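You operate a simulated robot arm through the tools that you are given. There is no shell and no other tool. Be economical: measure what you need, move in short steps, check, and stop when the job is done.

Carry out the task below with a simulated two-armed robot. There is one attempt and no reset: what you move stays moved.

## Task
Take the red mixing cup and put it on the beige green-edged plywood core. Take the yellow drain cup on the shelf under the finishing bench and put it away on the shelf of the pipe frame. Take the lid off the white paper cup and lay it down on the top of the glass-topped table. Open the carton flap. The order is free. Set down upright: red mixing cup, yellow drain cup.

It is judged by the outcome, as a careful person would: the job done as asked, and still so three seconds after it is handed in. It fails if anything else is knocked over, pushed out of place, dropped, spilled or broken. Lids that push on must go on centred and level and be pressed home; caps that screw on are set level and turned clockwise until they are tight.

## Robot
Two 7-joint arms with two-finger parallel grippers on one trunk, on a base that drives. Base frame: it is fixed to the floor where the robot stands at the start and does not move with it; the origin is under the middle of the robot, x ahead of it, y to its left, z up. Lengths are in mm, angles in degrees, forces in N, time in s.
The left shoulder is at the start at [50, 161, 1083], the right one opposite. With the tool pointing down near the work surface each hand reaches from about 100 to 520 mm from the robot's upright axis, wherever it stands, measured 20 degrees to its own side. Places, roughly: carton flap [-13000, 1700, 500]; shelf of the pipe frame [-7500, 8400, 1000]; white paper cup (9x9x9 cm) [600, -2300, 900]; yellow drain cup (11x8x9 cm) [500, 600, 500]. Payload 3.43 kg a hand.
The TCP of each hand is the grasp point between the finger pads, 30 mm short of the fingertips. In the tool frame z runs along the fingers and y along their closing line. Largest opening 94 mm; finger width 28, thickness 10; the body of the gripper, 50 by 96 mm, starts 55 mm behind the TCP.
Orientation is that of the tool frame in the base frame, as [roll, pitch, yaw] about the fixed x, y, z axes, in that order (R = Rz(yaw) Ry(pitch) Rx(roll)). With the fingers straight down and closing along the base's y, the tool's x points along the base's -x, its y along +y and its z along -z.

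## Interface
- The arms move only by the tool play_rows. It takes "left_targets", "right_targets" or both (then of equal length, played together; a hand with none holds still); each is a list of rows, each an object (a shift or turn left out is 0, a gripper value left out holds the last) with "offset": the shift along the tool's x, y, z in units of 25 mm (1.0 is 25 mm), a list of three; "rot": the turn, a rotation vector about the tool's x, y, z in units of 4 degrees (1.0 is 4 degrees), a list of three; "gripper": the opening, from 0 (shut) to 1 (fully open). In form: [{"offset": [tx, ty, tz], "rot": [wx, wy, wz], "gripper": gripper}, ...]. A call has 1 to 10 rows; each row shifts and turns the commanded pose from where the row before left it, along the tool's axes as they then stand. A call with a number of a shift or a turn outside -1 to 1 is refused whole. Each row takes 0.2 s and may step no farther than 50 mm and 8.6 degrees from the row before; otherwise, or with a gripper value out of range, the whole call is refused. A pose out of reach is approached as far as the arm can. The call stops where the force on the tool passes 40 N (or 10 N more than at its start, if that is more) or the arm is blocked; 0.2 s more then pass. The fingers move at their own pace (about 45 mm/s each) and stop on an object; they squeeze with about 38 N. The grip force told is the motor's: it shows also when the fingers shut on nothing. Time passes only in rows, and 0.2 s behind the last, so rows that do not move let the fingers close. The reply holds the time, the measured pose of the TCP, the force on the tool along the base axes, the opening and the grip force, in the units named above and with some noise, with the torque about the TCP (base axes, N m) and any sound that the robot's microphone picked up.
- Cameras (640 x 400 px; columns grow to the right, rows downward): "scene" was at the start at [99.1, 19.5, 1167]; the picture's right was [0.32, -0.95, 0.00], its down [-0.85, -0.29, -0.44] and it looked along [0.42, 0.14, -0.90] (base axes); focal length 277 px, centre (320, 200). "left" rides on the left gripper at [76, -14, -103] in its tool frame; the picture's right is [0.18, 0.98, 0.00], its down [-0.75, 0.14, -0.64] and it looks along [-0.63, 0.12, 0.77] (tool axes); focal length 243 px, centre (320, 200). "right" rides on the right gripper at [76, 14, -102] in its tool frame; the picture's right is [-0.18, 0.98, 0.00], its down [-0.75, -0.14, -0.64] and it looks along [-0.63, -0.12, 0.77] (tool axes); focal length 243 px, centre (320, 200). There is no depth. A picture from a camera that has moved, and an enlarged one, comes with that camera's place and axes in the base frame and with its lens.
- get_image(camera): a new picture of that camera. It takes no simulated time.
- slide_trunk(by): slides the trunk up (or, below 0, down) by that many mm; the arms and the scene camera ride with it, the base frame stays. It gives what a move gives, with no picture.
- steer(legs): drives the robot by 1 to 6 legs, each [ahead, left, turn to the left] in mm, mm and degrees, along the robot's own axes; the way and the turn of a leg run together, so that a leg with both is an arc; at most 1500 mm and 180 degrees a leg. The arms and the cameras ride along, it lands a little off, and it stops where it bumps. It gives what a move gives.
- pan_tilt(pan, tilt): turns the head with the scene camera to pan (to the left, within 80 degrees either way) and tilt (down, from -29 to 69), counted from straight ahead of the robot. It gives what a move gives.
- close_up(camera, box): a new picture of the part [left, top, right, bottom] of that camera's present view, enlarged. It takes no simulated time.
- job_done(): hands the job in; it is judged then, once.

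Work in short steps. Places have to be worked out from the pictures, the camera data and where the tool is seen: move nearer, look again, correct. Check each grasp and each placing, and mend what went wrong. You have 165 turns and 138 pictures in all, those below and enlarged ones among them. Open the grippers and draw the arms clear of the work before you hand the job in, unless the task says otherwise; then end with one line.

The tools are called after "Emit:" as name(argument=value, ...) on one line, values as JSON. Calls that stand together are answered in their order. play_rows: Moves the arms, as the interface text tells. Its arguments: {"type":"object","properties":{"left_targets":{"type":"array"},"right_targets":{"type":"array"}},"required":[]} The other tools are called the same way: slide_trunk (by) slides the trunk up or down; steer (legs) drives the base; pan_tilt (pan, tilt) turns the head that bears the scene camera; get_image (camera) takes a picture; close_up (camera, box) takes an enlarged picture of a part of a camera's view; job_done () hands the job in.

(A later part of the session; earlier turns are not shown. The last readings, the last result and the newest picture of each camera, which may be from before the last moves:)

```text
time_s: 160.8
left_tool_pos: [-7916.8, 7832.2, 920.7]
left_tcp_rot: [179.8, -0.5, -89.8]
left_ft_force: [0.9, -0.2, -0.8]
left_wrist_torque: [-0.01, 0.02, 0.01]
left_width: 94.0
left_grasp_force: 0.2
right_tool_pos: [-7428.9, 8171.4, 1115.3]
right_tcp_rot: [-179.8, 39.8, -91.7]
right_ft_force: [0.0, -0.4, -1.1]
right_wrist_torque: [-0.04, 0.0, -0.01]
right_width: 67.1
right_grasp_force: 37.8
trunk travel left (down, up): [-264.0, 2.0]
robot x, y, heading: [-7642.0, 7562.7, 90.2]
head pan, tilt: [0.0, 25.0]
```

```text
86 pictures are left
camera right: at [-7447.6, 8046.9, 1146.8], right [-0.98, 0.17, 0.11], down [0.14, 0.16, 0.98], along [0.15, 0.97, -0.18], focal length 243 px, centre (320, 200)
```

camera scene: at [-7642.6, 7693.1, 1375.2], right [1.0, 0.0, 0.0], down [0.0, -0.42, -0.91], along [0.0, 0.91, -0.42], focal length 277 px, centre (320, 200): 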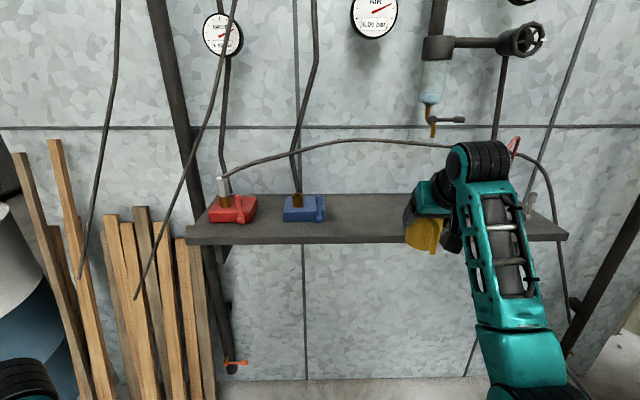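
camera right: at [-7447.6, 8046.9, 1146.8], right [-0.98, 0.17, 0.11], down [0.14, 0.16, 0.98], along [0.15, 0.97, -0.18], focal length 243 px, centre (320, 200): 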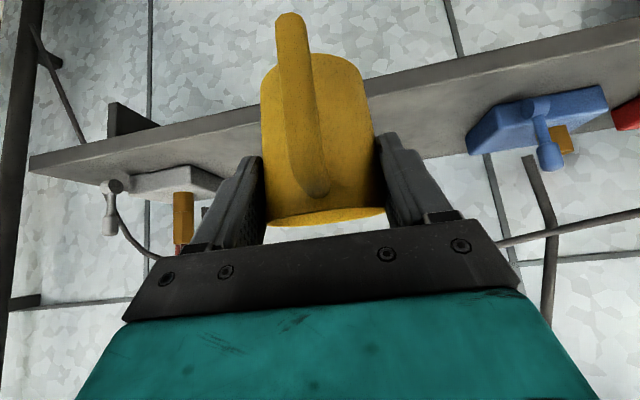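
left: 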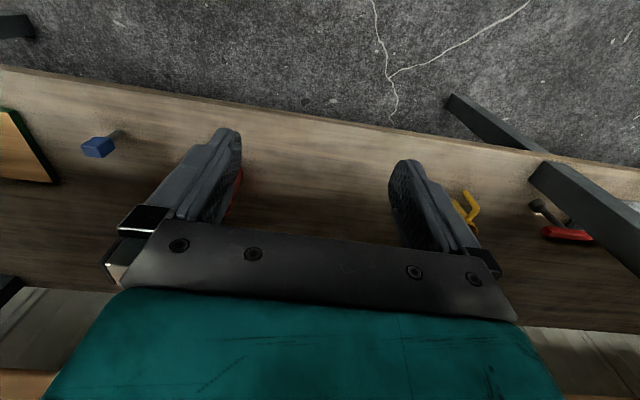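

Shelf top ≈ 998, front edge y≈8290; the hose is well behind at y≈8480. Advancing 184 to put the cup over the shelf front.

Emit:
steer(legs=[[185, 0, 0]])

Emit:
get_image(camera="right")

Emit:
get_image(camera="scene")

```text
time_s: 162.4
left_tool_pos: [-7917.7, 8017.9, 920.3]
left_tcp_rot: [179.8, -0.5, -89.9]
left_ft_force: [0.0, 0.2, 0.4]
left_wrist_torque: [-0.01, 0.0, 0.0]
left_width: 94.0
left_grasp_force: 0.0
right_tool_pos: [-7429.7, 8356.1, 1116.3]
right_tcp_rot: [-179.8, 39.8, -91.7]
right_ft_force: [-0.2, 0.4, -1.1]
right_wrist_torque: [-0.02, 0.0, 0.0]
right_width: 67.1
right_grasp_force: 37.5
trunk travel left (down, up): [-264.0, 2.0]
robot x, y, heading: [-7641.3, 7748.8, 90.1]
head pan, tilt: [0.0, 25.0]
```

```text
85 pictures are left
camera right: at [-7447.9, 8231.8, 1146.7], right [-0.98, 0.17, 0.11], down [0.14, 0.16, 0.98], along [0.15, 0.97, -0.18], focal length 243 px, centre (320, 200)
```

right: 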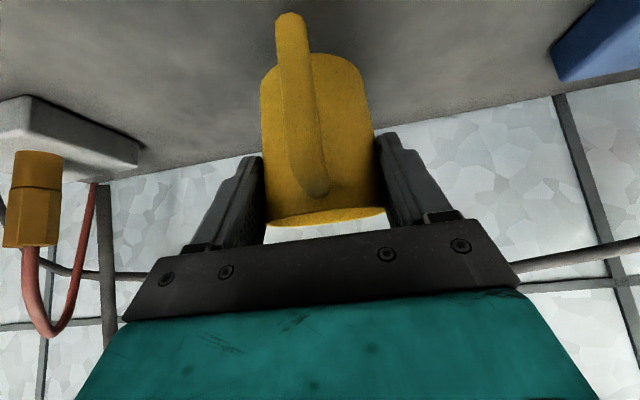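

```text
84 pictures are left
camera scene: at [-7642.8, 7878.1, 1375.1], right [1.0, 0.0, 0.0], down [0.0, -0.42, -0.91], along [0.0, 0.91, -0.42], focal length 277 px, centre (320, 200)
```

scene: 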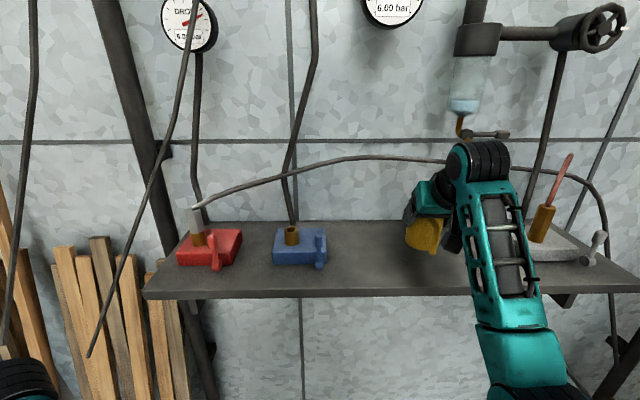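

The cup is over the shelf with nothing near it. Lowering 40 mm with the trunk, then fine steps.

Emit:
slide_trunk(by=-40)

Emit:
get_image(camera="right")

Emit:
play_rows(right_targets=[{"offset": [0.05, 0, 0.06]}, {}])

```text
time_s: 163.2
left_tool_pos: [-7917.8, 8017.1, 880.6]
left_tcp_rot: [179.8, -0.4, -89.8]
left_ft_force: [-0.6, -0.2, 0.6]
left_wrist_torque: [-0.02, -0.03, 0.01]
left_width: 93.9
left_grasp_force: 0.2
right_tool_pos: [-7430.3, 8355.9, 1076.5]
right_tcp_rot: [-179.7, 39.8, -91.6]
right_ft_force: [0.5, -1.1, -0.5]
right_wrist_torque: [-0.03, -0.02, 0.0]
right_width: 67.5
right_grasp_force: 37.6
trunk travel left (down, up): [-224.0, 42.0]
robot x, y, heading: [-7644.9, 7746.8, 90.2]
head pan, tilt: [0.0, 25.0]
```

```text
83 pictures are left
camera right: at [-7447.9, 8231.0, 1107.1], right [-0.98, 0.17, 0.12], down [0.14, 0.16, 0.98], along [0.15, 0.97, -0.18], focal length 243 px, centre (320, 200)
```

right: 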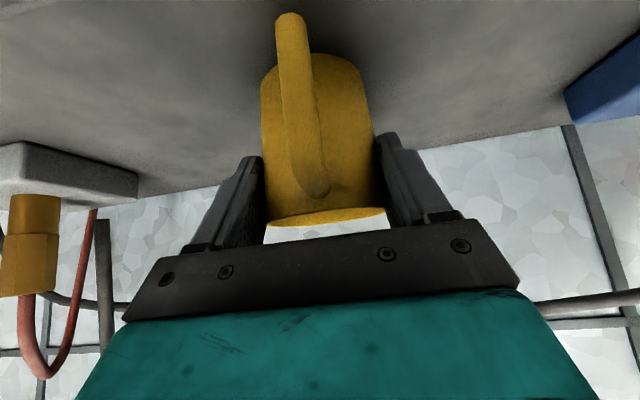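

```text
time_s: 163.8
left_tool_pos: [-7918.3, 8017.9, 881.3]
left_tcp_rot: [179.9, -0.3, -89.9]
left_ft_force: [0.4, -0.3, -0.4]
left_wrist_torque: [0.04, 0.0, -0.01]
left_width: 93.9
left_grasp_force: 0.1
right_tool_pos: [-7430.7, 8355.4, 1074.9]
right_tcp_rot: [-179.8, 39.9, -91.7]
right_ft_force: [-0.2, 0.3, -0.7]
right_wrist_torque: [-0.03, 0.0, -0.01]
right_width: 67.2
right_grasp_force: 38.4
trunk travel left (down, up): [-224.0, 42.0]
robot x, y, heading: [-7644.3, 7745.8, 89.9]
head pan, tilt: [0.0, 25.0]
```

Emit:
play_rows(right_targets=[{"offset": [0.05, 0, 0.06]}, {}])

Emit:
play_rows(right_targets=[{"offset": [0.05, 0, 0.06]}, {}])

Emit:
play_rows(right_targets=[{"offset": [0.026, 0, 0.03]}, {}])

```text
time_s: 164.4
left_tool_pos: [-7918.4, 8017.1, 881.5]
left_tcp_rot: [179.8, -0.3, -89.7]
left_ft_force: [-0.5, -0.6, -0.6]
left_wrist_torque: [0.0, -0.06, 0.05]
left_width: 94.3
left_grasp_force: 0.1
right_tool_pos: [-7429.8, 8355.9, 1073.7]
right_tcp_rot: [-179.7, 40.0, -91.7]
right_ft_force: [-0.5, 0.3, -0.9]
right_wrist_torque: [-0.02, 0.0, 0.01]
right_width: 66.9
right_grasp_force: 38.8
trunk travel left (down, up): [-224.0, 42.0]
robot x, y, heading: [-7643.7, 7747.4, 90.1]
head pan, tilt: [0.0, 25.0]
```

```text
time_s: 165.0
left_tool_pos: [-7918.1, 8017.9, 880.5]
left_tcp_rot: [179.8, -0.4, -89.8]
left_ft_force: [-0.1, 0.4, 0.4]
left_wrist_torque: [0.0, -0.02, 0.0]
left_width: 94.2
left_grasp_force: 0.1
right_tool_pos: [-7429.8, 8354.7, 1071.2]
right_tcp_rot: [-179.8, 39.9, -91.7]
right_ft_force: [1.4, -0.7, -1.5]
right_wrist_torque: [-0.01, -0.03, 0.01]
right_width: 67.0
right_grasp_force: 37.6
trunk travel left (down, up): [-224.0, 42.0]
robot x, y, heading: [-7641.0, 7748.6, 90.0]
head pan, tilt: [0.0, 25.0]
```

```text
time_s: 165.6
left_tool_pos: [-7917.3, 8017.5, 881.1]
left_tcp_rot: [179.9, -0.3, -89.8]
left_ft_force: [-0.8, -0.7, 0.2]
left_wrist_torque: [0.03, 0.01, 0.02]
left_width: 94.1
left_grasp_force: 0.0
right_tool_pos: [-7430.6, 8355.2, 1070.0]
right_tcp_rot: [-179.8, 40.1, -91.8]
right_ft_force: [0.3, 0.1, 2.0]
right_wrist_torque: [0.04, 0.05, 0.01]
right_width: 67.2
right_grasp_force: 38.6
trunk travel left (down, up): [-224.0, 42.0]
robot x, y, heading: [-7643.1, 7747.4, 90.2]
head pan, tilt: [0.0, 25.0]
```

Contact is just beginning at z≈1070. One more millimetre, then release.

Emit:
play_rows(right_targets=[{"offset": [0.02, 0, 0.024]}, {}, {"gripper": 1.0}, {"gripper": 1.0}, {"gripper": 1.0}, {"gripper": 1.0}])

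Emit:
get_image(camera="right")

```text
time_s: 167.0
left_tool_pos: [-7916.3, 8017.3, 881.6]
left_tcp_rot: [179.8, -0.3, -89.8]
left_ft_force: [0.1, -0.2, -0.3]
left_wrist_torque: [-0.04, 0.0, -0.03]
left_width: 93.9
left_grasp_force: 0.1
right_tool_pos: [-7429.9, 8355.9, 1069.7]
right_tcp_rot: [-179.7, 39.9, -91.6]
right_ft_force: [0.2, -0.8, -0.2]
right_wrist_torque: [-0.05, -0.04, 0.01]
right_width: 93.9
right_grasp_force: 0.1
trunk travel left (down, up): [-224.0, 42.0]
robot x, y, heading: [-7640.9, 7743.4, 90.1]
head pan, tilt: [0.0, 25.0]
```

```text
82 pictures are left
camera right: at [-7448.0, 8231.4, 1099.6], right [-0.98, 0.17, 0.12], down [0.14, 0.16, 0.98], along [0.15, 0.97, -0.18], focal length 243 px, centre (320, 200)
```

right: 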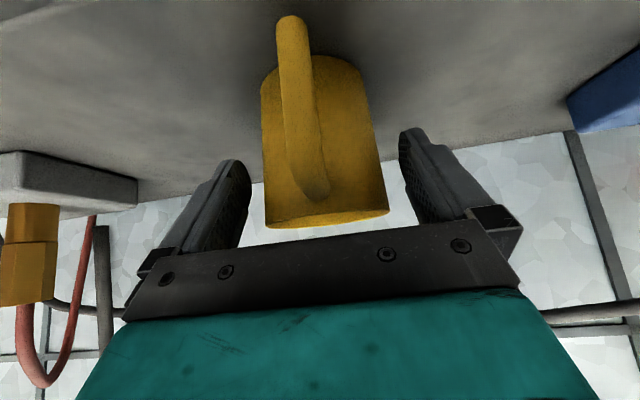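

Released and standing. Backing straight out, then checking from a distance.

Emit:
steer(legs=[[-160, 0, 0], [-590, 0, 0]])

Emit:
get_image(camera="scene")

```text
time_s: 171.4
left_tool_pos: [-7915.5, 7260.4, 881.8]
left_tcp_rot: [179.9, -0.4, -89.7]
left_ft_force: [0.0, -0.7, -0.3]
left_wrist_torque: [0.03, 0.02, 0.0]
left_width: 93.9
left_grasp_force: 0.1
right_tool_pos: [-7429.7, 7601.8, 1068.8]
right_tcp_rot: [-179.9, 40.0, -91.6]
right_ft_force: [0.0, 1.1, 0.2]
right_wrist_torque: [0.02, 0.0, 0.01]
right_width: 93.8
right_grasp_force: 0.1
trunk travel left (down, up): [-224.0, 42.0]
robot x, y, heading: [-7639.3, 6990.4, 90.2]
head pan, tilt: [0.0, 25.0]
```

```text
81 pictures are left
camera scene: at [-7641.2, 7122.2, 1335.3], right [1.0, 0.0, 0.0], down [0.0, -0.42, -0.91], along [0.0, 0.91, -0.42], focal length 277 px, centre (320, 200)
```

scene: 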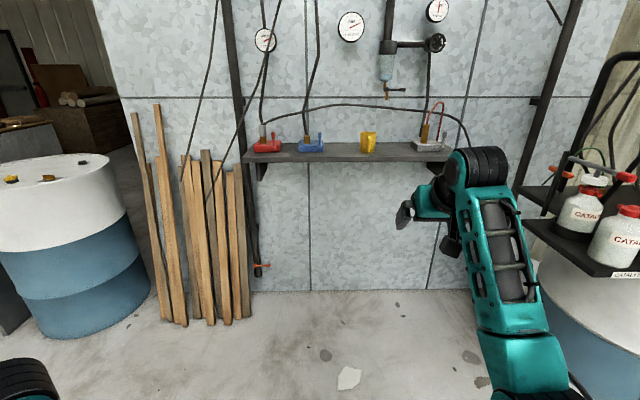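

The yellow cup is upright on the shelf. Now the carton, at (-13000,1700): turning to heading about 225° and looking.

Emit:
steer(legs=[[-300, 0, 0], [0, 0, 134]])

Emit:
pan_tilt(pan=0, tilt=15)

Emit:
get_image(camera="scene")

```text
time_s: 179.0
left_tool_pos: [-7643.8, 6304.9, 881.1]
left_tcp_rot: [179.8, -0.4, 44.1]
left_ft_force: [-0.5, 0.2, 0.8]
left_wrist_torque: [0.01, 0.02, 0.03]
left_width: 93.9
left_grasp_force: 0.0
right_tool_pos: [-8225.8, 6421.0, 1068.7]
right_tcp_rot: [-179.7, 40.0, 42.3]
right_ft_force: [0.6, -0.6, 0.7]
right_wrist_torque: [0.01, -0.01, 0.0]
right_width: 93.9
right_grasp_force: 0.0
trunk travel left (down, up): [-224.0, 42.0]
robot x, y, heading: [-7635.6, 6688.3, -135.9]
head pan, tilt: [0.0, 25.0]
```

```text
time_s: 179.7
left_tool_pos: [-7645.2, 6305.7, 881.3]
left_tcp_rot: [179.8, -0.4, 44.2]
left_ft_force: [-0.1, 0.2, -0.1]
left_wrist_torque: [0.0, -0.01, -0.02]
left_width: 93.9
left_grasp_force: 0.0
right_tool_pos: [-8226.3, 6419.2, 1070.5]
right_tcp_rot: [-179.7, 39.9, 42.2]
right_ft_force: [-0.5, 1.0, 0.1]
right_wrist_torque: [-0.04, 0.02, -0.01]
right_width: 94.1
right_grasp_force: 0.0
trunk travel left (down, up): [-224.0, 42.0]
robot x, y, heading: [-7637.1, 6694.7, -135.8]
head pan, tilt: [0.0, 15.0]
```

```text
80 pictures are left
camera scene: at [-7735.5, 6597.6, 1351.4], right [-0.7, 0.72, 0.0], down [0.19, 0.18, -0.97], along [-0.69, -0.67, -0.26], focal length 277 px, centre (320, 200)
```

scene: 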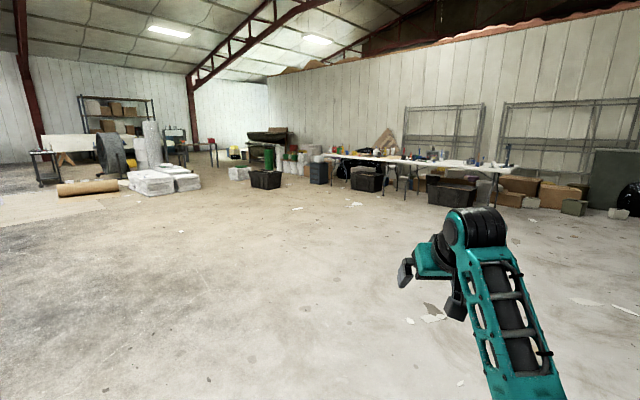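

Emit:
close_up(camera="scene", box=[220, 110, 420, 210])

```text
3.20 times, centred on (320, 160) of scene
camera zoom: at [-7735.5, 6597.6, 1351.4], right [-0.7, 0.72, 0.0], down [0.19, 0.18, -0.97], along [-0.69, -0.67, -0.26], focal length 886 px, centre (320, 328)
```

zoom: 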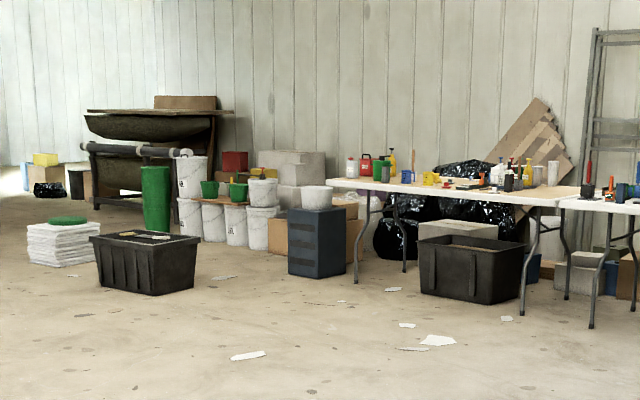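

The target lies behind the blue-grey cabinet, near the table's left end. The floor is clear, so I'll drive 5.0 m closer and look.

Emit:
steer(legs=[[1500, 0, 0], [1500, 0, 0], [1500, 0, 0], [500, 0, 0]])

Emit:
get_image(camera="scene")

```text
time_s: 203.8
left_tool_pos: [-11241.3, 2817.1, 881.3]
left_tcp_rot: [179.8, -0.5, 44.2]
left_ft_force: [-0.7, 0.1, 0.8]
left_wrist_torque: [-0.02, 0.01, 0.0]
left_width: 93.9
left_grasp_force: 0.1
right_tool_pos: [-11823.9, 2933.5, 1068.7]
right_tcp_rot: [-179.8, 40.1, 42.2]
right_ft_force: [0.6, 0.9, -0.6]
right_wrist_torque: [0.0, 0.01, 0.01]
right_width: 94.1
right_grasp_force: 0.0
trunk travel left (down, up): [-224.0, 42.0]
robot x, y, heading: [-11234.6, 3206.1, -135.8]
head pan, tilt: [0.0, 15.0]
```

```text
78 pictures are left
camera scene: at [-11332.4, 3109.2, 1351.4], right [-0.69, 0.72, 0.0], down [0.19, 0.18, -0.97], along [-0.69, -0.67, -0.26], focal length 277 px, centre (320, 200)
```

scene: 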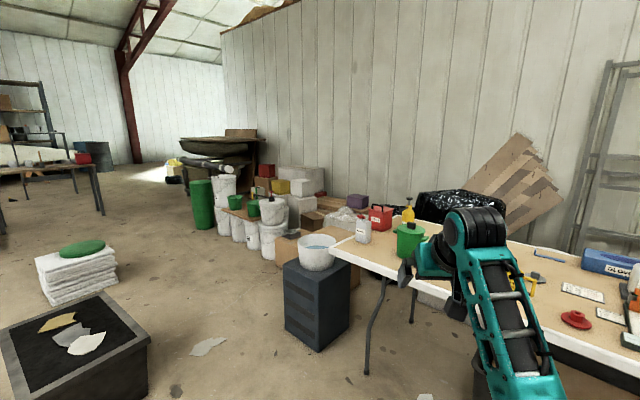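

Emit:
close_up(camera="scene", box=[230, 150, 430, 350])

```text
2.00 times, centred on (330, 250) of scene
camera zoom: at [-11332.4, 3109.2, 1351.4], right [-0.69, 0.72, 0.0], down [0.19, 0.18, -0.97], along [-0.69, -0.67, -0.26], focal length 554 px, centre (300, 100)
```

zoom: 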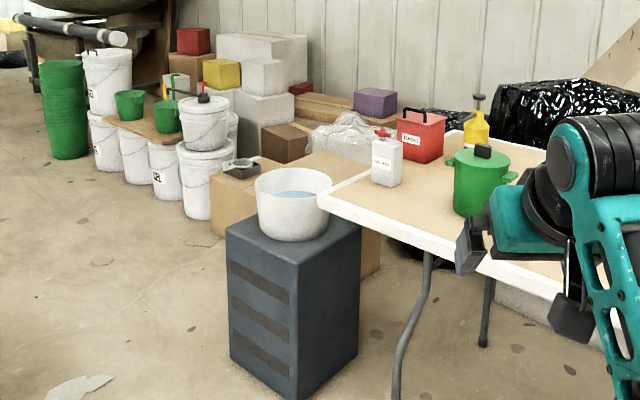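

The carton stands behind the cabinet, open to the floor on its +x side (y≈1135–1815). I'll pass between a black bin and the cabinet, then face the carton.

Emit:
steer(legs=[[0, 0, 9.5], [1124, 0, 0], [0, 0, 36.3]])

Emit:
pan_tilt(pan=-45, tilt=40)

Emit:
get_image(camera="scene")

Emit:
pan_tilt(pan=25, tilt=50)

Emit:
get_image(camera="scene")

```text
time_s: 211.9
left_tool_pos: [-11629.6, 2032.1, 881.2]
left_tcp_rot: [179.8, -0.4, 89.8]
left_ft_force: [-0.7, 0.2, -0.9]
left_wrist_torque: [0.02, -0.03, 0.0]
left_width: 94.2
left_grasp_force: 0.0
right_tool_pos: [-12120.0, 1696.7, 1069.6]
right_tcp_rot: [-179.8, 39.9, 88.0]
right_ft_force: [0.3, -0.4, -0.1]
right_wrist_torque: [-0.02, 0.0, -0.03]
right_width: 94.0
right_grasp_force: 0.0
trunk travel left (down, up): [-224.0, 42.0]
robot x, y, heading: [-11902.1, 2303.5, -90.3]
head pan, tilt: [0.0, 15.0]
```

```text
time_s: 213.0
left_tool_pos: [-11630.2, 2031.9, 880.5]
left_tcp_rot: [179.8, -0.4, 89.7]
left_ft_force: [-0.4, -0.1, 0.5]
left_wrist_torque: [0.0, -0.02, 0.01]
left_width: 94.0
left_grasp_force: 0.0
right_tool_pos: [-12119.4, 1695.8, 1069.5]
right_tcp_rot: [-179.8, 39.9, 88.0]
right_ft_force: [-0.5, -0.4, 1.6]
right_wrist_torque: [0.01, -0.02, -0.05]
right_width: 94.1
right_grasp_force: 0.1
trunk travel left (down, up): [-224.0, 42.0]
robot x, y, heading: [-11904.9, 2304.5, -90.4]
head pan, tilt: [-45.0, 40.0]
```

```text
76 pictures are left
camera scene: at [-11963.2, 2204.8, 1312.0], right [-0.7, 0.71, 0.0], down [0.46, 0.45, -0.77], along [-0.54, -0.54, -0.64], focal length 277 px, centre (320, 200)
```

scene: 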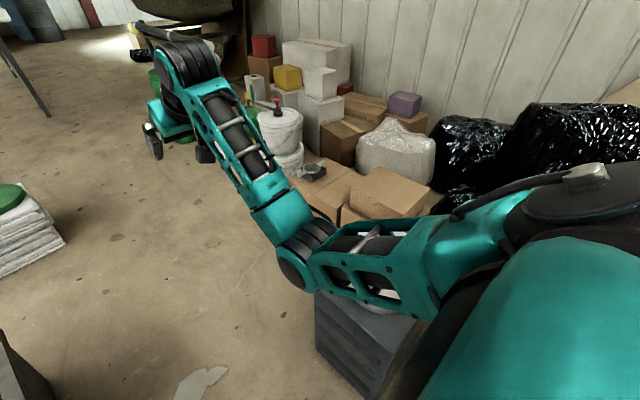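

```text
time_s: 214.4
left_tool_pos: [-11629.8, 2030.3, 881.5]
left_tcp_rot: [179.8, -0.4, 89.8]
left_ft_force: [0.8, -0.1, -0.5]
left_wrist_torque: [-0.01, -0.01, 0.03]
left_width: 94.0
left_grasp_force: 0.0
right_tool_pos: [-12119.3, 1697.1, 1069.0]
right_tcp_rot: [-179.8, 39.9, 87.9]
right_ft_force: [-0.1, -0.2, 0.2]
right_wrist_torque: [-0.02, 0.01, 0.01]
right_width: 93.9
right_grasp_force: 0.0
trunk travel left (down, up): [-224.0, 42.0]
robot x, y, heading: [-11906.9, 2305.4, -90.6]
head pan, tilt: [25.0, 50.0]
```

```text
75 pictures are left
camera scene: at [-11870.7, 2194.6, 1297.8], right [-0.91, -0.42, 0.0], down [-0.32, 0.7, -0.64], along [0.27, -0.58, -0.77], focal length 277 px, centre (320, 200)
```

scene: 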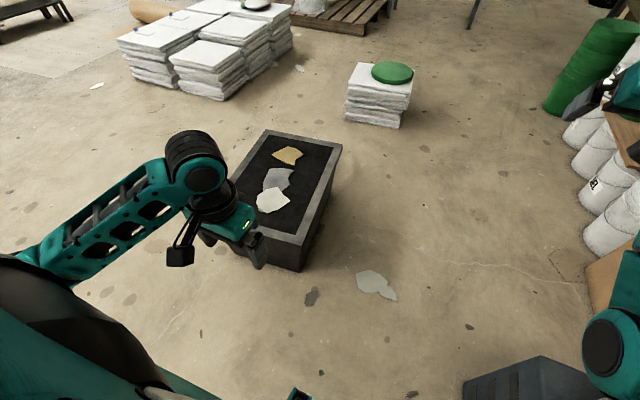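

The corridor is clear. Ahead 950, then turn right to face the carton.

Emit:
steer(legs=[[950, 0, 0.5], [0, 0, -90]])

Emit:
pan_tilt(pan=0, tilt=40)

Emit:
get_image(camera="scene")

```text
time_s: 223.2
left_tool_pos: [-12172.8, 1076.0, 880.8]
left_tcp_rot: [179.8, -0.4, 0.5]
left_ft_force: [-0.3, 0.4, 0.1]
left_wrist_torque: [-0.02, 0.01, 0.0]
left_width: 93.9
left_grasp_force: 0.1
right_tool_pos: [-12514.3, 1561.8, 1069.1]
right_tcp_rot: [-179.8, 39.9, -1.4]
right_ft_force: [-0.6, -0.1, 0.0]
right_wrist_torque: [0.01, 0.0, -0.01]
right_width: 94.3
right_grasp_force: 0.0
trunk travel left (down, up): [-224.0, 42.0]
robot x, y, heading: [-11900.6, 1354.1, -179.6]
head pan, tilt: [25.0, 50.0]
```

```text
time_s: 224.1
left_tool_pos: [-12171.2, 1075.8, 880.6]
left_tcp_rot: [179.8, -0.4, 0.5]
left_ft_force: [0.0, 0.3, 0.1]
left_wrist_torque: [0.02, 0.01, -0.01]
left_width: 94.0
left_grasp_force: 0.2
right_tool_pos: [-12513.9, 1560.1, 1070.0]
right_tcp_rot: [-179.8, 39.9, -1.5]
right_ft_force: [0.0, -0.8, 0.7]
right_wrist_torque: [-0.03, 0.04, -0.02]
right_width: 93.7
right_grasp_force: 0.1
trunk travel left (down, up): [-224.0, 42.0]
robot x, y, heading: [-11906.3, 1350.6, -179.7]
head pan, tilt: [0.0, 40.0]
```

```text
74 pictures are left
camera scene: at [-12027.1, 1349.9, 1311.9], right [-0.01, 1.0, 0.0], down [0.64, 0.0, -0.77], along [-0.77, -0.01, -0.64], focal length 277 px, centre (320, 200)
```

scene: 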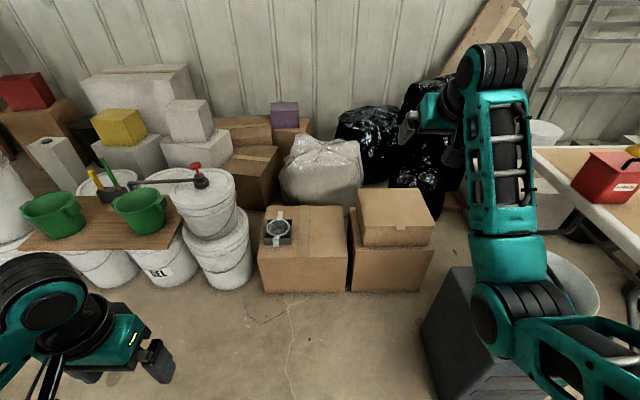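

The carton is on the right at pixel (395,235), with its lid flap on top. Zooming.

Emit:
close_up(camera="scene", box=[330, 170, 460, 310])

```text
2.86 times, centred on (395, 240) of scene
camera zoom: at [-12027.1, 1349.9, 1311.9], right [-0.01, 1.0, 0.0], down [0.64, 0.0, -0.77], along [-0.77, -0.01, -0.64], focal length 792 px, centre (106, 86)
```

zoom: 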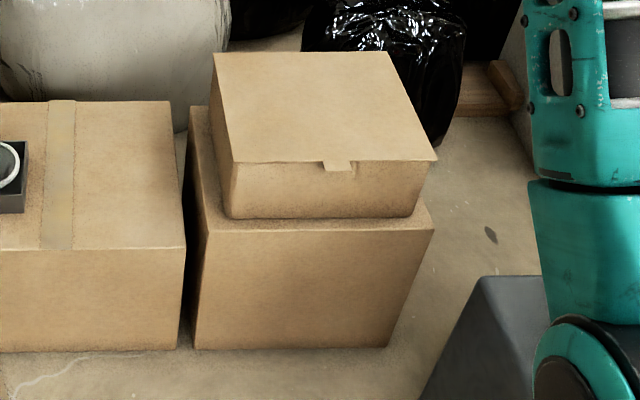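

A small box stands on a larger one; its lid has a front pull tab at about (-12865,1683,468), hinged at the back. I'll look with the hand cameras.

Emit:
get_image(camera="right")

Emit:
get_image(camera="left")

```text
72 pictures are left
camera right: at [-12389.6, 1542.8, 1099.6], right [-0.17, -0.98, 0.12], down [-0.16, 0.14, 0.98], along [-0.97, 0.14, -0.18], focal length 243 px, centre (320, 200)
```

right: 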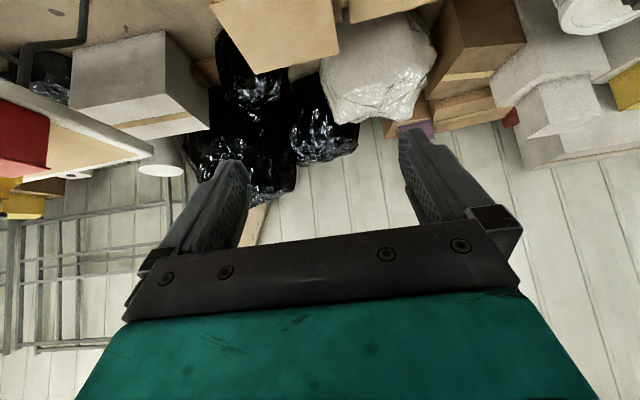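

```text
71 pictures are left
camera left: at [-12096.6, 1090.6, 982.4], right [0.19, -0.98, 0.0], down [-0.76, -0.15, 0.64], along [-0.62, -0.13, -0.77], focal length 243 px, centre (320, 200)
```

left: 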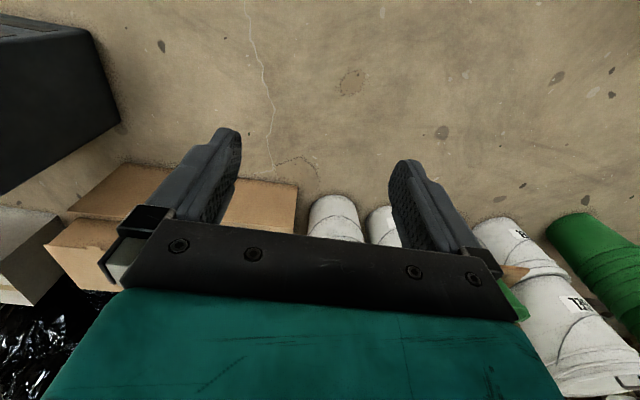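

I'll move 300 mm closer for a detailed look at the tab; the arms stay above everything.

Emit:
steer(legs=[[300, 0, 0]])

Emit:
pan_tilt(pan=-30, tilt=52)

Emit:
get_image(camera="scene")

```text
time_s: 226.2
left_tool_pos: [-12469.8, 1072.8, 880.9]
left_tcp_rot: [179.8, -0.5, 0.7]
left_ft_force: [0.5, 0.2, -0.6]
left_wrist_torque: [0.03, 0.0, -0.03]
left_width: 93.7
left_grasp_force: 0.0
right_tool_pos: [-12812.4, 1558.5, 1068.1]
right_tcp_rot: [-179.8, 39.9, -1.2]
right_ft_force: [0.0, 0.1, 0.3]
right_wrist_torque: [-0.02, -0.02, -0.04]
right_width: 93.9
right_grasp_force: 0.1
trunk travel left (down, up): [-224.0, 42.0]
robot x, y, heading: [-12196.8, 1349.7, -179.3]
head pan, tilt: [0.0, 40.0]
```

```text
time_s: 227.1
left_tool_pos: [-12470.5, 1073.4, 881.1]
left_tcp_rot: [179.8, -0.4, 0.6]
left_ft_force: [0.5, 0.1, 0.2]
left_wrist_torque: [-0.03, 0.0, 0.04]
left_width: 93.9
left_grasp_force: 0.2
right_tool_pos: [-12812.8, 1558.0, 1070.6]
right_tcp_rot: [-179.8, 39.9, -1.3]
right_ft_force: [1.0, -0.6, 0.7]
right_wrist_torque: [0.02, 0.03, 0.0]
right_width: 93.7
right_grasp_force: 0.0
trunk travel left (down, up): [-224.0, 42.0]
robot x, y, heading: [-12201.2, 1345.4, -179.6]
head pan, tilt: [-30.0, 52.0]
```

```text
70 pictures are left
camera scene: at [-12305.8, 1385.3, 1295.1], right [0.49, 0.87, 0.0], down [0.69, -0.39, -0.62], along [-0.54, 0.3, -0.79], focal length 277 px, centre (320, 200)
```

scene: 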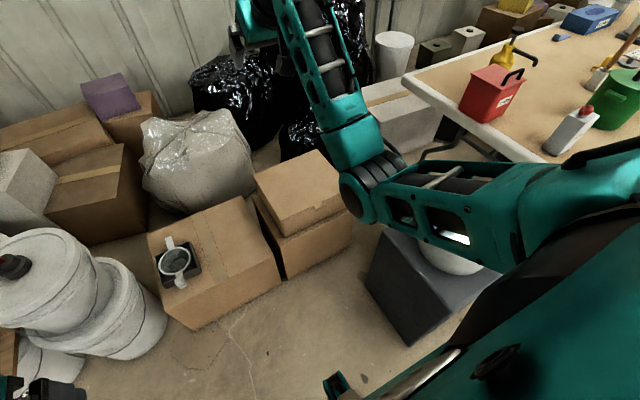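

Emit:
close_up(camera="scene", box=[240, 140, 370, 290])

```text
2.67 times, centred on (305, 215) of scene
camera zoom: at [-12305.8, 1385.3, 1295.1], right [0.49, 0.87, 0.0], down [0.69, -0.39, -0.62], along [-0.54, 0.3, -0.79], focal length 739 px, centre (360, 160)
```

zoom: 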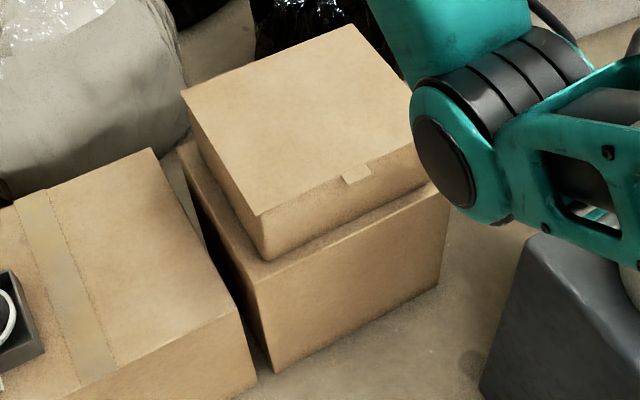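

The lid is a flat flap with a small front tab. My plan is closed fingers, nearly horizontal, to hook under the tab from below, lift, and sweep the flap back. First I'll back off and reshape the right arm in free space.

Emit:
steer(legs=[[-380, 0, -0.4]])

Emit:
play_rows(right_targets=[{"offset": [0.55, 0, 0.58], "gripper": 0}, {"offset": [0.55, 0, 0.58]}, {"offset": [0.55, 0, 0.58]}, {"offset": [0.55, 0, 0.58]}, {"offset": [0.55, 0, 0.58]}, {"offset": [0.55, 0, 0.58]}, {"offset": [0.55, 0, 0.58]}, {"offset": [0.55, 0, 0.58]}, {"offset": [0.6, 0, 0.55]}, {"offset": [0.6, 0, 0.55]}])

Emit:
play_rows(right_targets=[{"offset": [0.6, 0, 0.55]}, {"offset": [0.6, 0, 0.55]}, {"offset": [0.6, 0, 0.55]}, {"offset": [0.67, 0, 0.484]}, {"offset": [0.67, 0, 0.484]}, {"offset": [0.67, 0, 0.484]}, {"offset": [0.67, 0, 0.484]}, {"offset": [0.67, 0, 0.484]}])

```text
time_s: 229.4
left_tool_pos: [-12122.2, 1075.7, 881.1]
left_tcp_rot: [179.8, -0.5, 0.2]
left_ft_force: [0.0, -0.2, 0.0]
left_wrist_torque: [-0.03, -0.01, -0.01]
left_width: 94.1
left_grasp_force: 0.2
right_tool_pos: [-12463.3, 1563.6, 1070.0]
right_tcp_rot: [-179.8, 40.1, -1.8]
right_ft_force: [0.9, 0.3, 0.1]
right_wrist_torque: [0.03, 0.03, 0.02]
right_width: 94.0
right_grasp_force: 0.1
trunk travel left (down, up): [-224.0, 42.0]
robot x, y, heading: [-11854.9, 1353.2, -179.8]
head pan, tilt: [-30.0, 52.0]
stopped in leg 1: the robot was blocked; the commanded pose is now the measured one
```

```text
time_s: 231.6
left_tool_pos: [-12122.7, 1075.5, 882.2]
left_tcp_rot: [179.8, -0.5, 0.1]
left_ft_force: [-0.4, 0.0, -0.9]
left_wrist_torque: [-0.01, 0.0, 0.0]
left_width: 93.9
left_grasp_force: 0.1
right_tool_pos: [-12446.9, 1561.8, 869.2]
right_tcp_rot: [-179.8, 40.0, -1.6]
right_ft_force: [-0.6, 0.0, 0.0]
right_wrist_torque: [0.0, 0.01, 0.0]
right_width: 0.0
right_grasp_force: 33.2
trunk travel left (down, up): [-224.0, 42.0]
robot x, y, heading: [-11851.0, 1354.6, -179.8]
head pan, tilt: [-30.0, 52.0]
```

```text
time_s: 233.4
left_tool_pos: [-12123.5, 1075.5, 881.0]
left_tcp_rot: [179.8, -0.5, 0.2]
left_ft_force: [-0.7, 0.3, -0.1]
left_wrist_torque: [0.02, 0.02, -0.04]
left_width: 93.8
left_grasp_force: 0.0
right_tool_pos: [-12412.6, 1561.9, 707.7]
right_tcp_rot: [-179.7, 40.1, -1.5]
right_ft_force: [-0.2, -0.1, -0.5]
right_wrist_torque: [-0.01, -0.05, -0.04]
right_width: 0.1
right_grasp_force: 33.5
trunk travel left (down, up): [-224.0, 42.0]
robot x, y, heading: [-11850.6, 1348.5, -179.9]
head pan, tilt: [-30.0, 52.0]
```

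The base touched the bin behind lightly, so I'll go ahead 50. Then pitch the hand up toward horizontal.

Emit:
steer(legs=[[50, 0, 0]])

Emit:
play_rows(right_targets=[{"rot": [0, -1, 0]}, {"rot": [0, -1, 0]}, {"rot": [0, -1, 0]}, {"rot": [0, -1, 0]}, {"rot": [0, -1, 0]}, {"rot": [0, -1, 0]}, {"rot": [0, -1, 0]}, {"rot": [0, -1, 0]}, {"rot": [0, -1, 0]}])

Emit:
pan_tilt(pan=-10, tilt=45)

Emit:
get_image(camera="scene")

```text
time_s: 234.3
left_tool_pos: [-12172.8, 1075.9, 881.0]
left_tcp_rot: [179.7, -0.4, 0.2]
left_ft_force: [-0.1, 0.8, -0.5]
left_wrist_torque: [0.03, 0.0, 0.0]
left_width: 94.0
left_grasp_force: 0.0
right_tool_pos: [-12463.3, 1561.7, 708.1]
right_tcp_rot: [-179.8, 39.9, -1.6]
right_ft_force: [0.3, 0.0, -0.5]
right_wrist_torque: [-0.01, 0.0, -0.04]
right_width: 0.0
right_grasp_force: 33.2
trunk travel left (down, up): [-224.0, 42.0]
robot x, y, heading: [-11901.0, 1351.9, -179.7]
head pan, tilt: [-30.0, 52.0]
```

```text
time_s: 236.5
left_tool_pos: [-12171.9, 1075.2, 880.9]
left_tcp_rot: [179.8, -0.5, 0.1]
left_ft_force: [-0.3, -0.1, 0.9]
left_wrist_torque: [0.0, 0.01, -0.02]
left_width: 93.7
left_grasp_force: 0.0
right_tool_pos: [-12455.1, 1589.4, 700.0]
right_tcp_rot: [-168.2, 74.9, 9.5]
right_ft_force: [-0.3, -0.2, 0.4]
right_wrist_torque: [0.0, 0.01, -0.01]
right_width: 0.0
right_grasp_force: 33.2
trunk travel left (down, up): [-224.0, 42.0]
robot x, y, heading: [-11904.2, 1349.3, -179.8]
head pan, tilt: [-30.0, 52.0]
stopped in row 9 (right hand): the arm was blocked; the commanded pose is now the measured one
```

```text
time_s: 237.4
left_tool_pos: [-12171.3, 1076.5, 880.6]
left_tcp_rot: [179.9, -0.6, 0.2]
left_ft_force: [0.5, 0.4, -0.2]
left_wrist_torque: [-0.01, 0.02, -0.01]
left_width: 94.1
left_grasp_force: 0.0
right_tool_pos: [-12455.1, 1588.6, 700.1]
right_tcp_rot: [-168.1, 74.8, 9.4]
right_ft_force: [0.0, -0.8, -0.3]
right_wrist_torque: [-0.02, 0.02, 0.01]
right_width: 0.2
right_grasp_force: 33.1
trunk travel left (down, up): [-224.0, 42.0]
robot x, y, heading: [-11903.8, 1349.3, -180.0]
head pan, tilt: [-10.0, 45.0]
```

```text
68 pictures are left
camera scene: at [-12021.2, 1363.6, 1304.6], right [0.17, 0.99, 0.0], down [0.7, -0.12, -0.71], along [-0.7, 0.12, -0.71], focal length 277 px, centre (320, 200)
```

scene: 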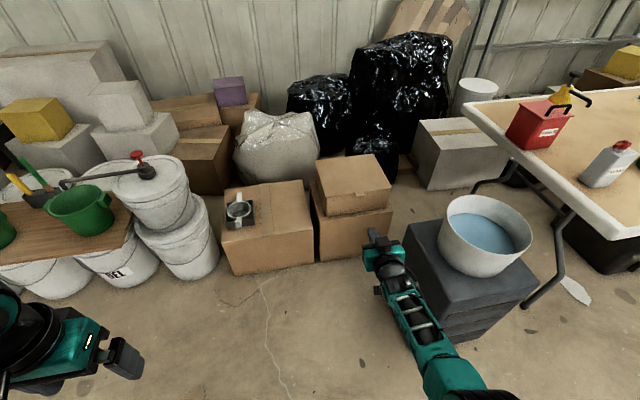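

The hand now points nearly horizontal (φ≈15°), level. I'll lower the trunk and hand to just below tab height, turn 6° right for clearance from the cabinet, and approach to about 60 mm short.

Emit:
slide_trunk(by=-220)

Emit:
play_rows(right_targets=[{"offset": [0.78, 0, -0.41]}, {"offset": [0.78, 0, -0.41]}])

Emit:
steer(legs=[[0, 0, -6], [0, 15, 0], [340, 0, 0]])

Emit:
get_image(camera="right")

Emit:
get_image(camera="scene")

```text
time_s: 239.7
left_tool_pos: [-12172.3, 1075.6, 660.1]
left_tcp_rot: [179.8, -0.5, 0.3]
left_ft_force: [0.8, 0.1, -0.5]
left_wrist_torque: [-0.01, -0.01, 0.03]
left_width: 94.2
left_grasp_force: 0.0
right_tool_pos: [-12454.1, 1588.9, 480.2]
right_tcp_rot: [-168.3, 74.9, 9.4]
right_ft_force: [0.1, -0.2, 0.4]
right_wrist_torque: [-0.02, 0.03, 0.03]
right_width: 0.0
right_grasp_force: 33.3
trunk travel left (down, up): [-4.0, 262.0]
robot x, y, heading: [-11903.3, 1351.2, -180.0]
head pan, tilt: [-10.0, 45.0]
```

```text
time_s: 240.3
left_tool_pos: [-12172.8, 1075.9, 662.3]
left_tcp_rot: [179.8, -0.5, 0.2]
left_ft_force: [0.1, -1.0, 0.7]
left_wrist_torque: [0.02, 0.02, -0.02]
left_width: 94.2
left_grasp_force: 0.1
right_tool_pos: [-12425.2, 1588.9, 448.2]
right_tcp_rot: [-168.3, 74.9, 9.2]
right_ft_force: [-0.7, -0.2, 0.5]
right_wrist_torque: [0.0, -0.01, 0.01]
right_width: 0.0
right_grasp_force: 32.7
trunk travel left (down, up): [-4.0, 262.0]
robot x, y, heading: [-11899.0, 1344.9, -179.8]
head pan, tilt: [-10.0, 45.0]
```

```text
time_s: 243.4
left_tool_pos: [-12541.3, 1124.9, 661.2]
left_tcp_rot: [179.8, -0.6, -5.8]
left_ft_force: [-0.9, -0.2, -1.3]
left_wrist_torque: [0.02, -0.02, -0.01]
left_width: 93.8
left_grasp_force: 0.1
right_tool_pos: [-12739.0, 1663.3, 447.4]
right_tcp_rot: [-168.4, 74.9, 3.2]
right_ft_force: [0.5, -0.5, 0.4]
right_wrist_torque: [-0.02, 0.01, 0.0]
right_width: 0.0
right_grasp_force: 32.7
trunk travel left (down, up): [-4.0, 262.0]
robot x, y, heading: [-12244.2, 1370.2, 174.2]
head pan, tilt: [-10.0, 45.0]
```

```text
67 pictures are left
camera right: at [-12622.3, 1633.8, 400.2], right [-0.19, -0.97, 0.13], down [0.44, 0.03, 0.9], along [-0.88, 0.22, 0.42], focal length 243 px, centre (320, 200)
```

right: 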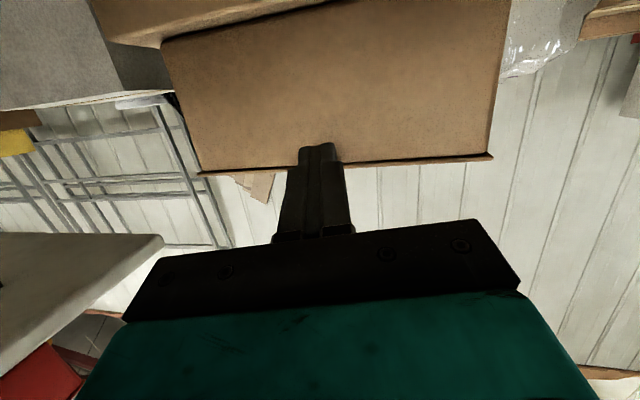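

```text
66 pictures are left
camera scene: at [-12360.1, 1396.2, 1084.7], right [0.27, 0.96, 0.0], down [0.68, -0.19, -0.71], along [-0.68, 0.19, -0.71], focal length 277 px, centre (320, 200)
```

scene: 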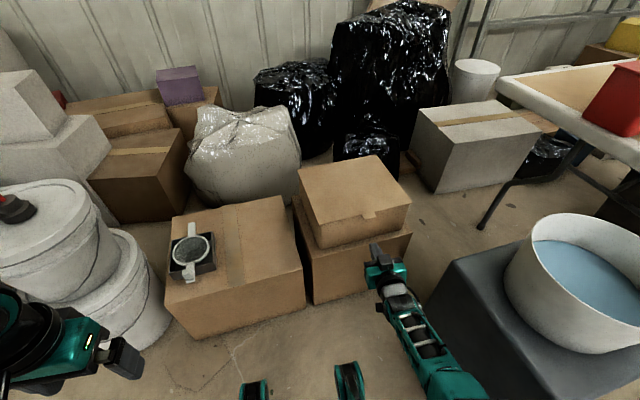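

Emit:
close_up(camera="scene", box=[290, 150, 450, 290])

Emit:
close_up(camera="right", box=[240, 110, 400, 210])

```text
2.86 times, centred on (370, 220) of scene
camera zoom: at [-12360.1, 1396.2, 1084.7], right [0.27, 0.96, 0.0], down [0.68, -0.19, -0.71], along [-0.68, 0.19, -0.71], focal length 792 px, centre (177, 143)
```

zoom: 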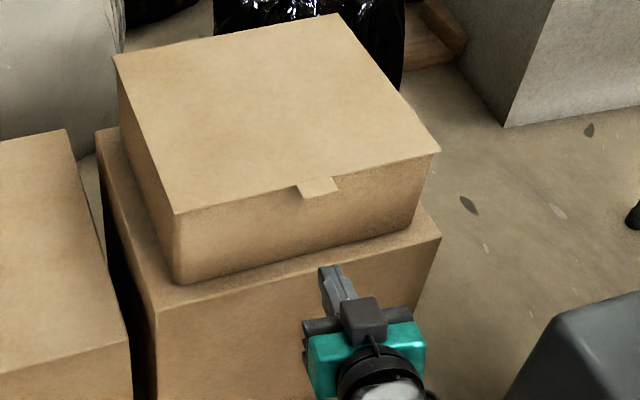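

```text
4.00 times, centred on (320, 160) of right
camera zoom: at [-12622.3, 1633.8, 400.2], right [-0.19, -0.97, 0.13], down [0.44, 0.03, 0.9], along [-0.88, 0.22, 0.42], focal length 970 px, centre (320, 360)
```

zoom: 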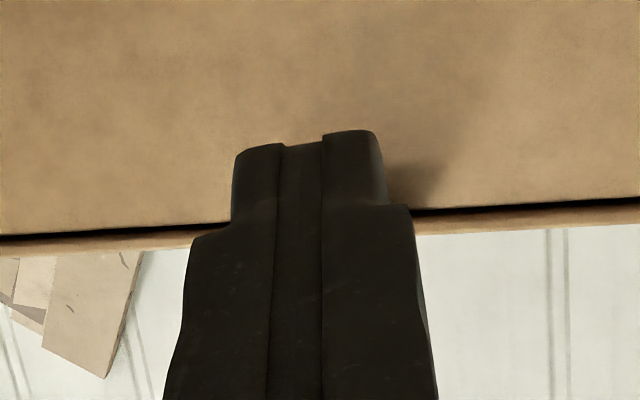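

The tab spans about x=-12838 to -12855 at y≈1683; the fingertip is 13 mm below it and in line. Advancing 82 mm so the tip gets under the tab.

Emit:
steer(legs=[[82, 0, 0]])

Emit:
close_up(camera="scene", box=[290, 180, 450, 320])

Emit:
close_up(camera="right", box=[240, 70, 400, 210])

```text
time_s: 244.5
left_tool_pos: [-12622.2, 1133.2, 661.1]
left_tcp_rot: [179.8, -0.5, -5.9]
left_ft_force: [-0.7, -0.2, -0.3]
left_wrist_torque: [-0.01, 0.03, 0.0]
left_width: 93.9
left_grasp_force: 0.1
right_tool_pos: [-12820.9, 1671.5, 447.8]
right_tcp_rot: [-168.3, 74.8, 3.2]
right_ft_force: [0.0, 0.3, 0.8]
right_wrist_torque: [0.0, -0.01, 0.01]
right_width: 0.0
right_grasp_force: 33.4
trunk travel left (down, up): [-4.0, 262.0]
robot x, y, heading: [-12323.6, 1377.8, 173.9]
head pan, tilt: [-10.0, 45.0]
```

```text
2.86 times, centred on (370, 250) of scene
camera zoom: at [-12441.9, 1404.8, 1084.6], right [0.27, 0.96, 0.0], down [0.68, -0.19, -0.71], along [-0.68, 0.19, -0.71], focal length 792 px, centre (177, 57)
```

zoom: 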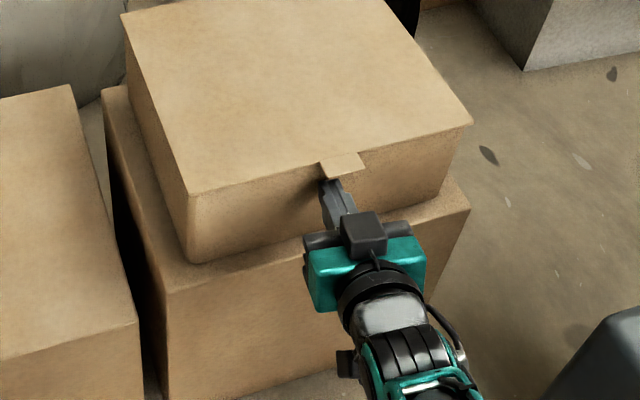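

```text
2.86 times, centred on (320, 140) of right
camera zoom: at [-12703.8, 1642.7, 400.1], right [-0.19, -0.97, 0.13], down [0.44, 0.03, 0.9], along [-0.88, 0.22, 0.42], focal length 693 px, centre (320, 371)
```

zoom: 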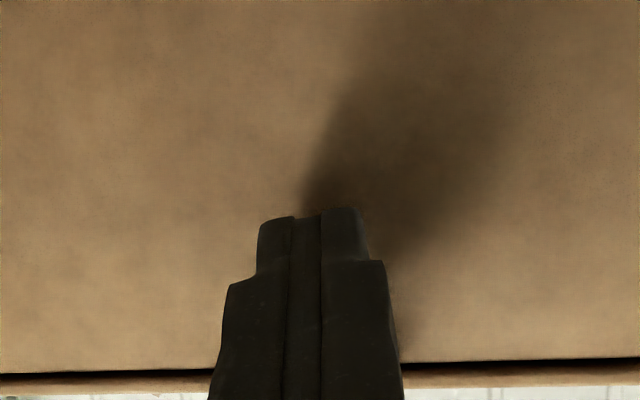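

The tip is under the tab. Shifting +7 mm in y for centring, then raising in small steps watching the force.

Emit:
play_rows(right_targets=[{"offset": [0, -0.3, 0]}, {"offset": [-0.386, 0, -0.103]}, {"offset": [-0.386, 0, -0.103]}, {}])

Emit:
close_up(camera="scene", box=[290, 180, 450, 320])

```text
time_s: 245.5
left_tool_pos: [-12623.7, 1134.3, 661.2]
left_tcp_rot: [179.8, -0.6, -5.8]
left_ft_force: [-0.2, 0.1, 0.3]
left_wrist_torque: [0.01, -0.04, -0.02]
left_width: 94.1
left_grasp_force: 0.1
right_tool_pos: [-12817.9, 1677.7, 469.5]
right_tcp_rot: [-168.3, 74.8, 3.1]
right_ft_force: [-0.5, 0.1, -0.5]
right_wrist_torque: [0.01, -0.02, 0.0]
right_width: 0.0
right_grasp_force: 33.2
trunk travel left (down, up): [-4.0, 262.0]
robot x, y, heading: [-12326.5, 1380.2, 174.2]
head pan, tilt: [-10.0, 45.0]
```

```text
2.86 times, centred on (370, 250) of scene
camera zoom: at [-12442.0, 1404.8, 1084.7], right [0.27, 0.96, 0.0], down [0.68, -0.19, -0.71], along [-0.68, 0.19, -0.71], focal length 792 px, centre (177, 57)
```

zoom: 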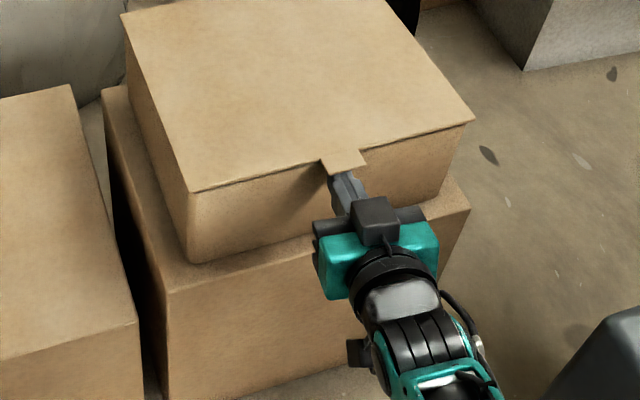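

The tab appears to be lifting. Raising further.

Emit:
play_rows(right_targets=[{"offset": [-0.386, 0, -0.103]}, {"offset": [-0.386, 0, -0.103]}, {"offset": [-0.386, 0, -0.103]}, {"offset": [-0.386, 0, -0.08]}, {}])

Emit:
close_up(camera="scene", box=[290, 160, 450, 300])

```text
time_s: 246.7
left_tool_pos: [-12623.9, 1133.8, 661.0]
left_tcp_rot: [179.8, -0.5, -5.7]
left_ft_force: [-0.6, 0.1, 0.5]
left_wrist_torque: [-0.03, 0.02, -0.02]
left_width: 93.9
left_grasp_force: 0.1
right_tool_pos: [-12819.4, 1675.7, 508.5]
right_tcp_rot: [-168.2, 74.9, 3.4]
right_ft_force: [0.2, -0.8, 0.8]
right_wrist_torque: [0.0, 0.02, 0.01]
right_width: 0.2
right_grasp_force: 32.7
trunk travel left (down, up): [-4.0, 262.0]
robot x, y, heading: [-12322.0, 1377.3, 173.9]
head pan, tilt: [-10.0, 45.0]
```

```text
2.86 times, centred on (370, 230) of scene
camera zoom: at [-12442.0, 1404.8, 1084.7], right [0.27, 0.96, 0.0], down [0.68, -0.19, -0.71], along [-0.68, 0.19, -0.71], focal length 792 px, centre (177, 114)
```

zoom: 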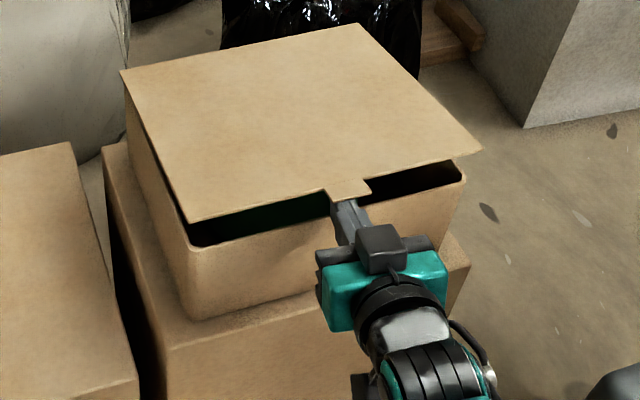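

The flap is opening. Now raise and move forward beneath it together.

Emit:
play_rows(right_targets=[{"offset": [-0.49, 0, 0.283]}, {"offset": [-0.49, 0, 0.283]}, {"offset": [-0.49, 0, 0.283]}, {"offset": [-0.49, 0, 0.283]}, {"offset": [-0.49, 0, 0.283]}, {"offset": [-0.49, 0, 0.283]}])

Emit:
get_image(camera="scene")

```text
time_s: 248.1
left_tool_pos: [-12622.0, 1134.2, 660.2]
left_tcp_rot: [179.8, -0.5, -5.8]
left_ft_force: [0.0, 1.0, 0.4]
left_wrist_torque: [0.01, -0.01, 0.02]
left_width: 94.0
left_grasp_force: 0.2
right_tool_pos: [-12880.4, 1681.0, 568.5]
right_tcp_rot: [-168.2, 74.9, 3.2]
right_ft_force: [-0.1, -0.7, 0.4]
right_wrist_torque: [0.0, 0.0, -0.04]
right_width: 0.0
right_grasp_force: 32.9
trunk travel left (down, up): [-4.0, 262.0]
robot x, y, heading: [-12322.8, 1379.4, 174.4]
head pan, tilt: [-10.0, 45.0]
```

```text
59 pictures are left
camera scene: at [-12442.0, 1404.8, 1084.7], right [0.27, 0.96, 0.0], down [0.68, -0.19, -0.71], along [-0.68, 0.19, -0.71], focal length 277 px, centre (320, 200)
```

scene: 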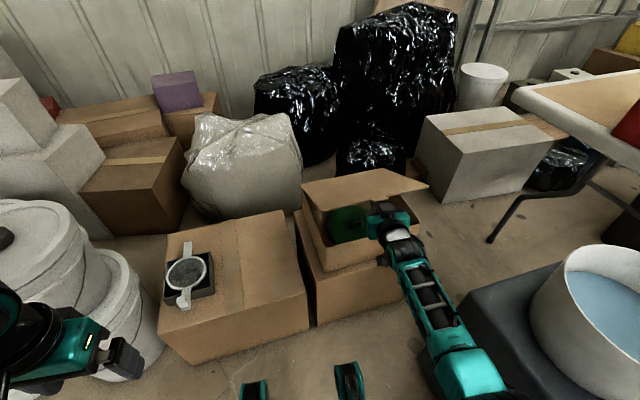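

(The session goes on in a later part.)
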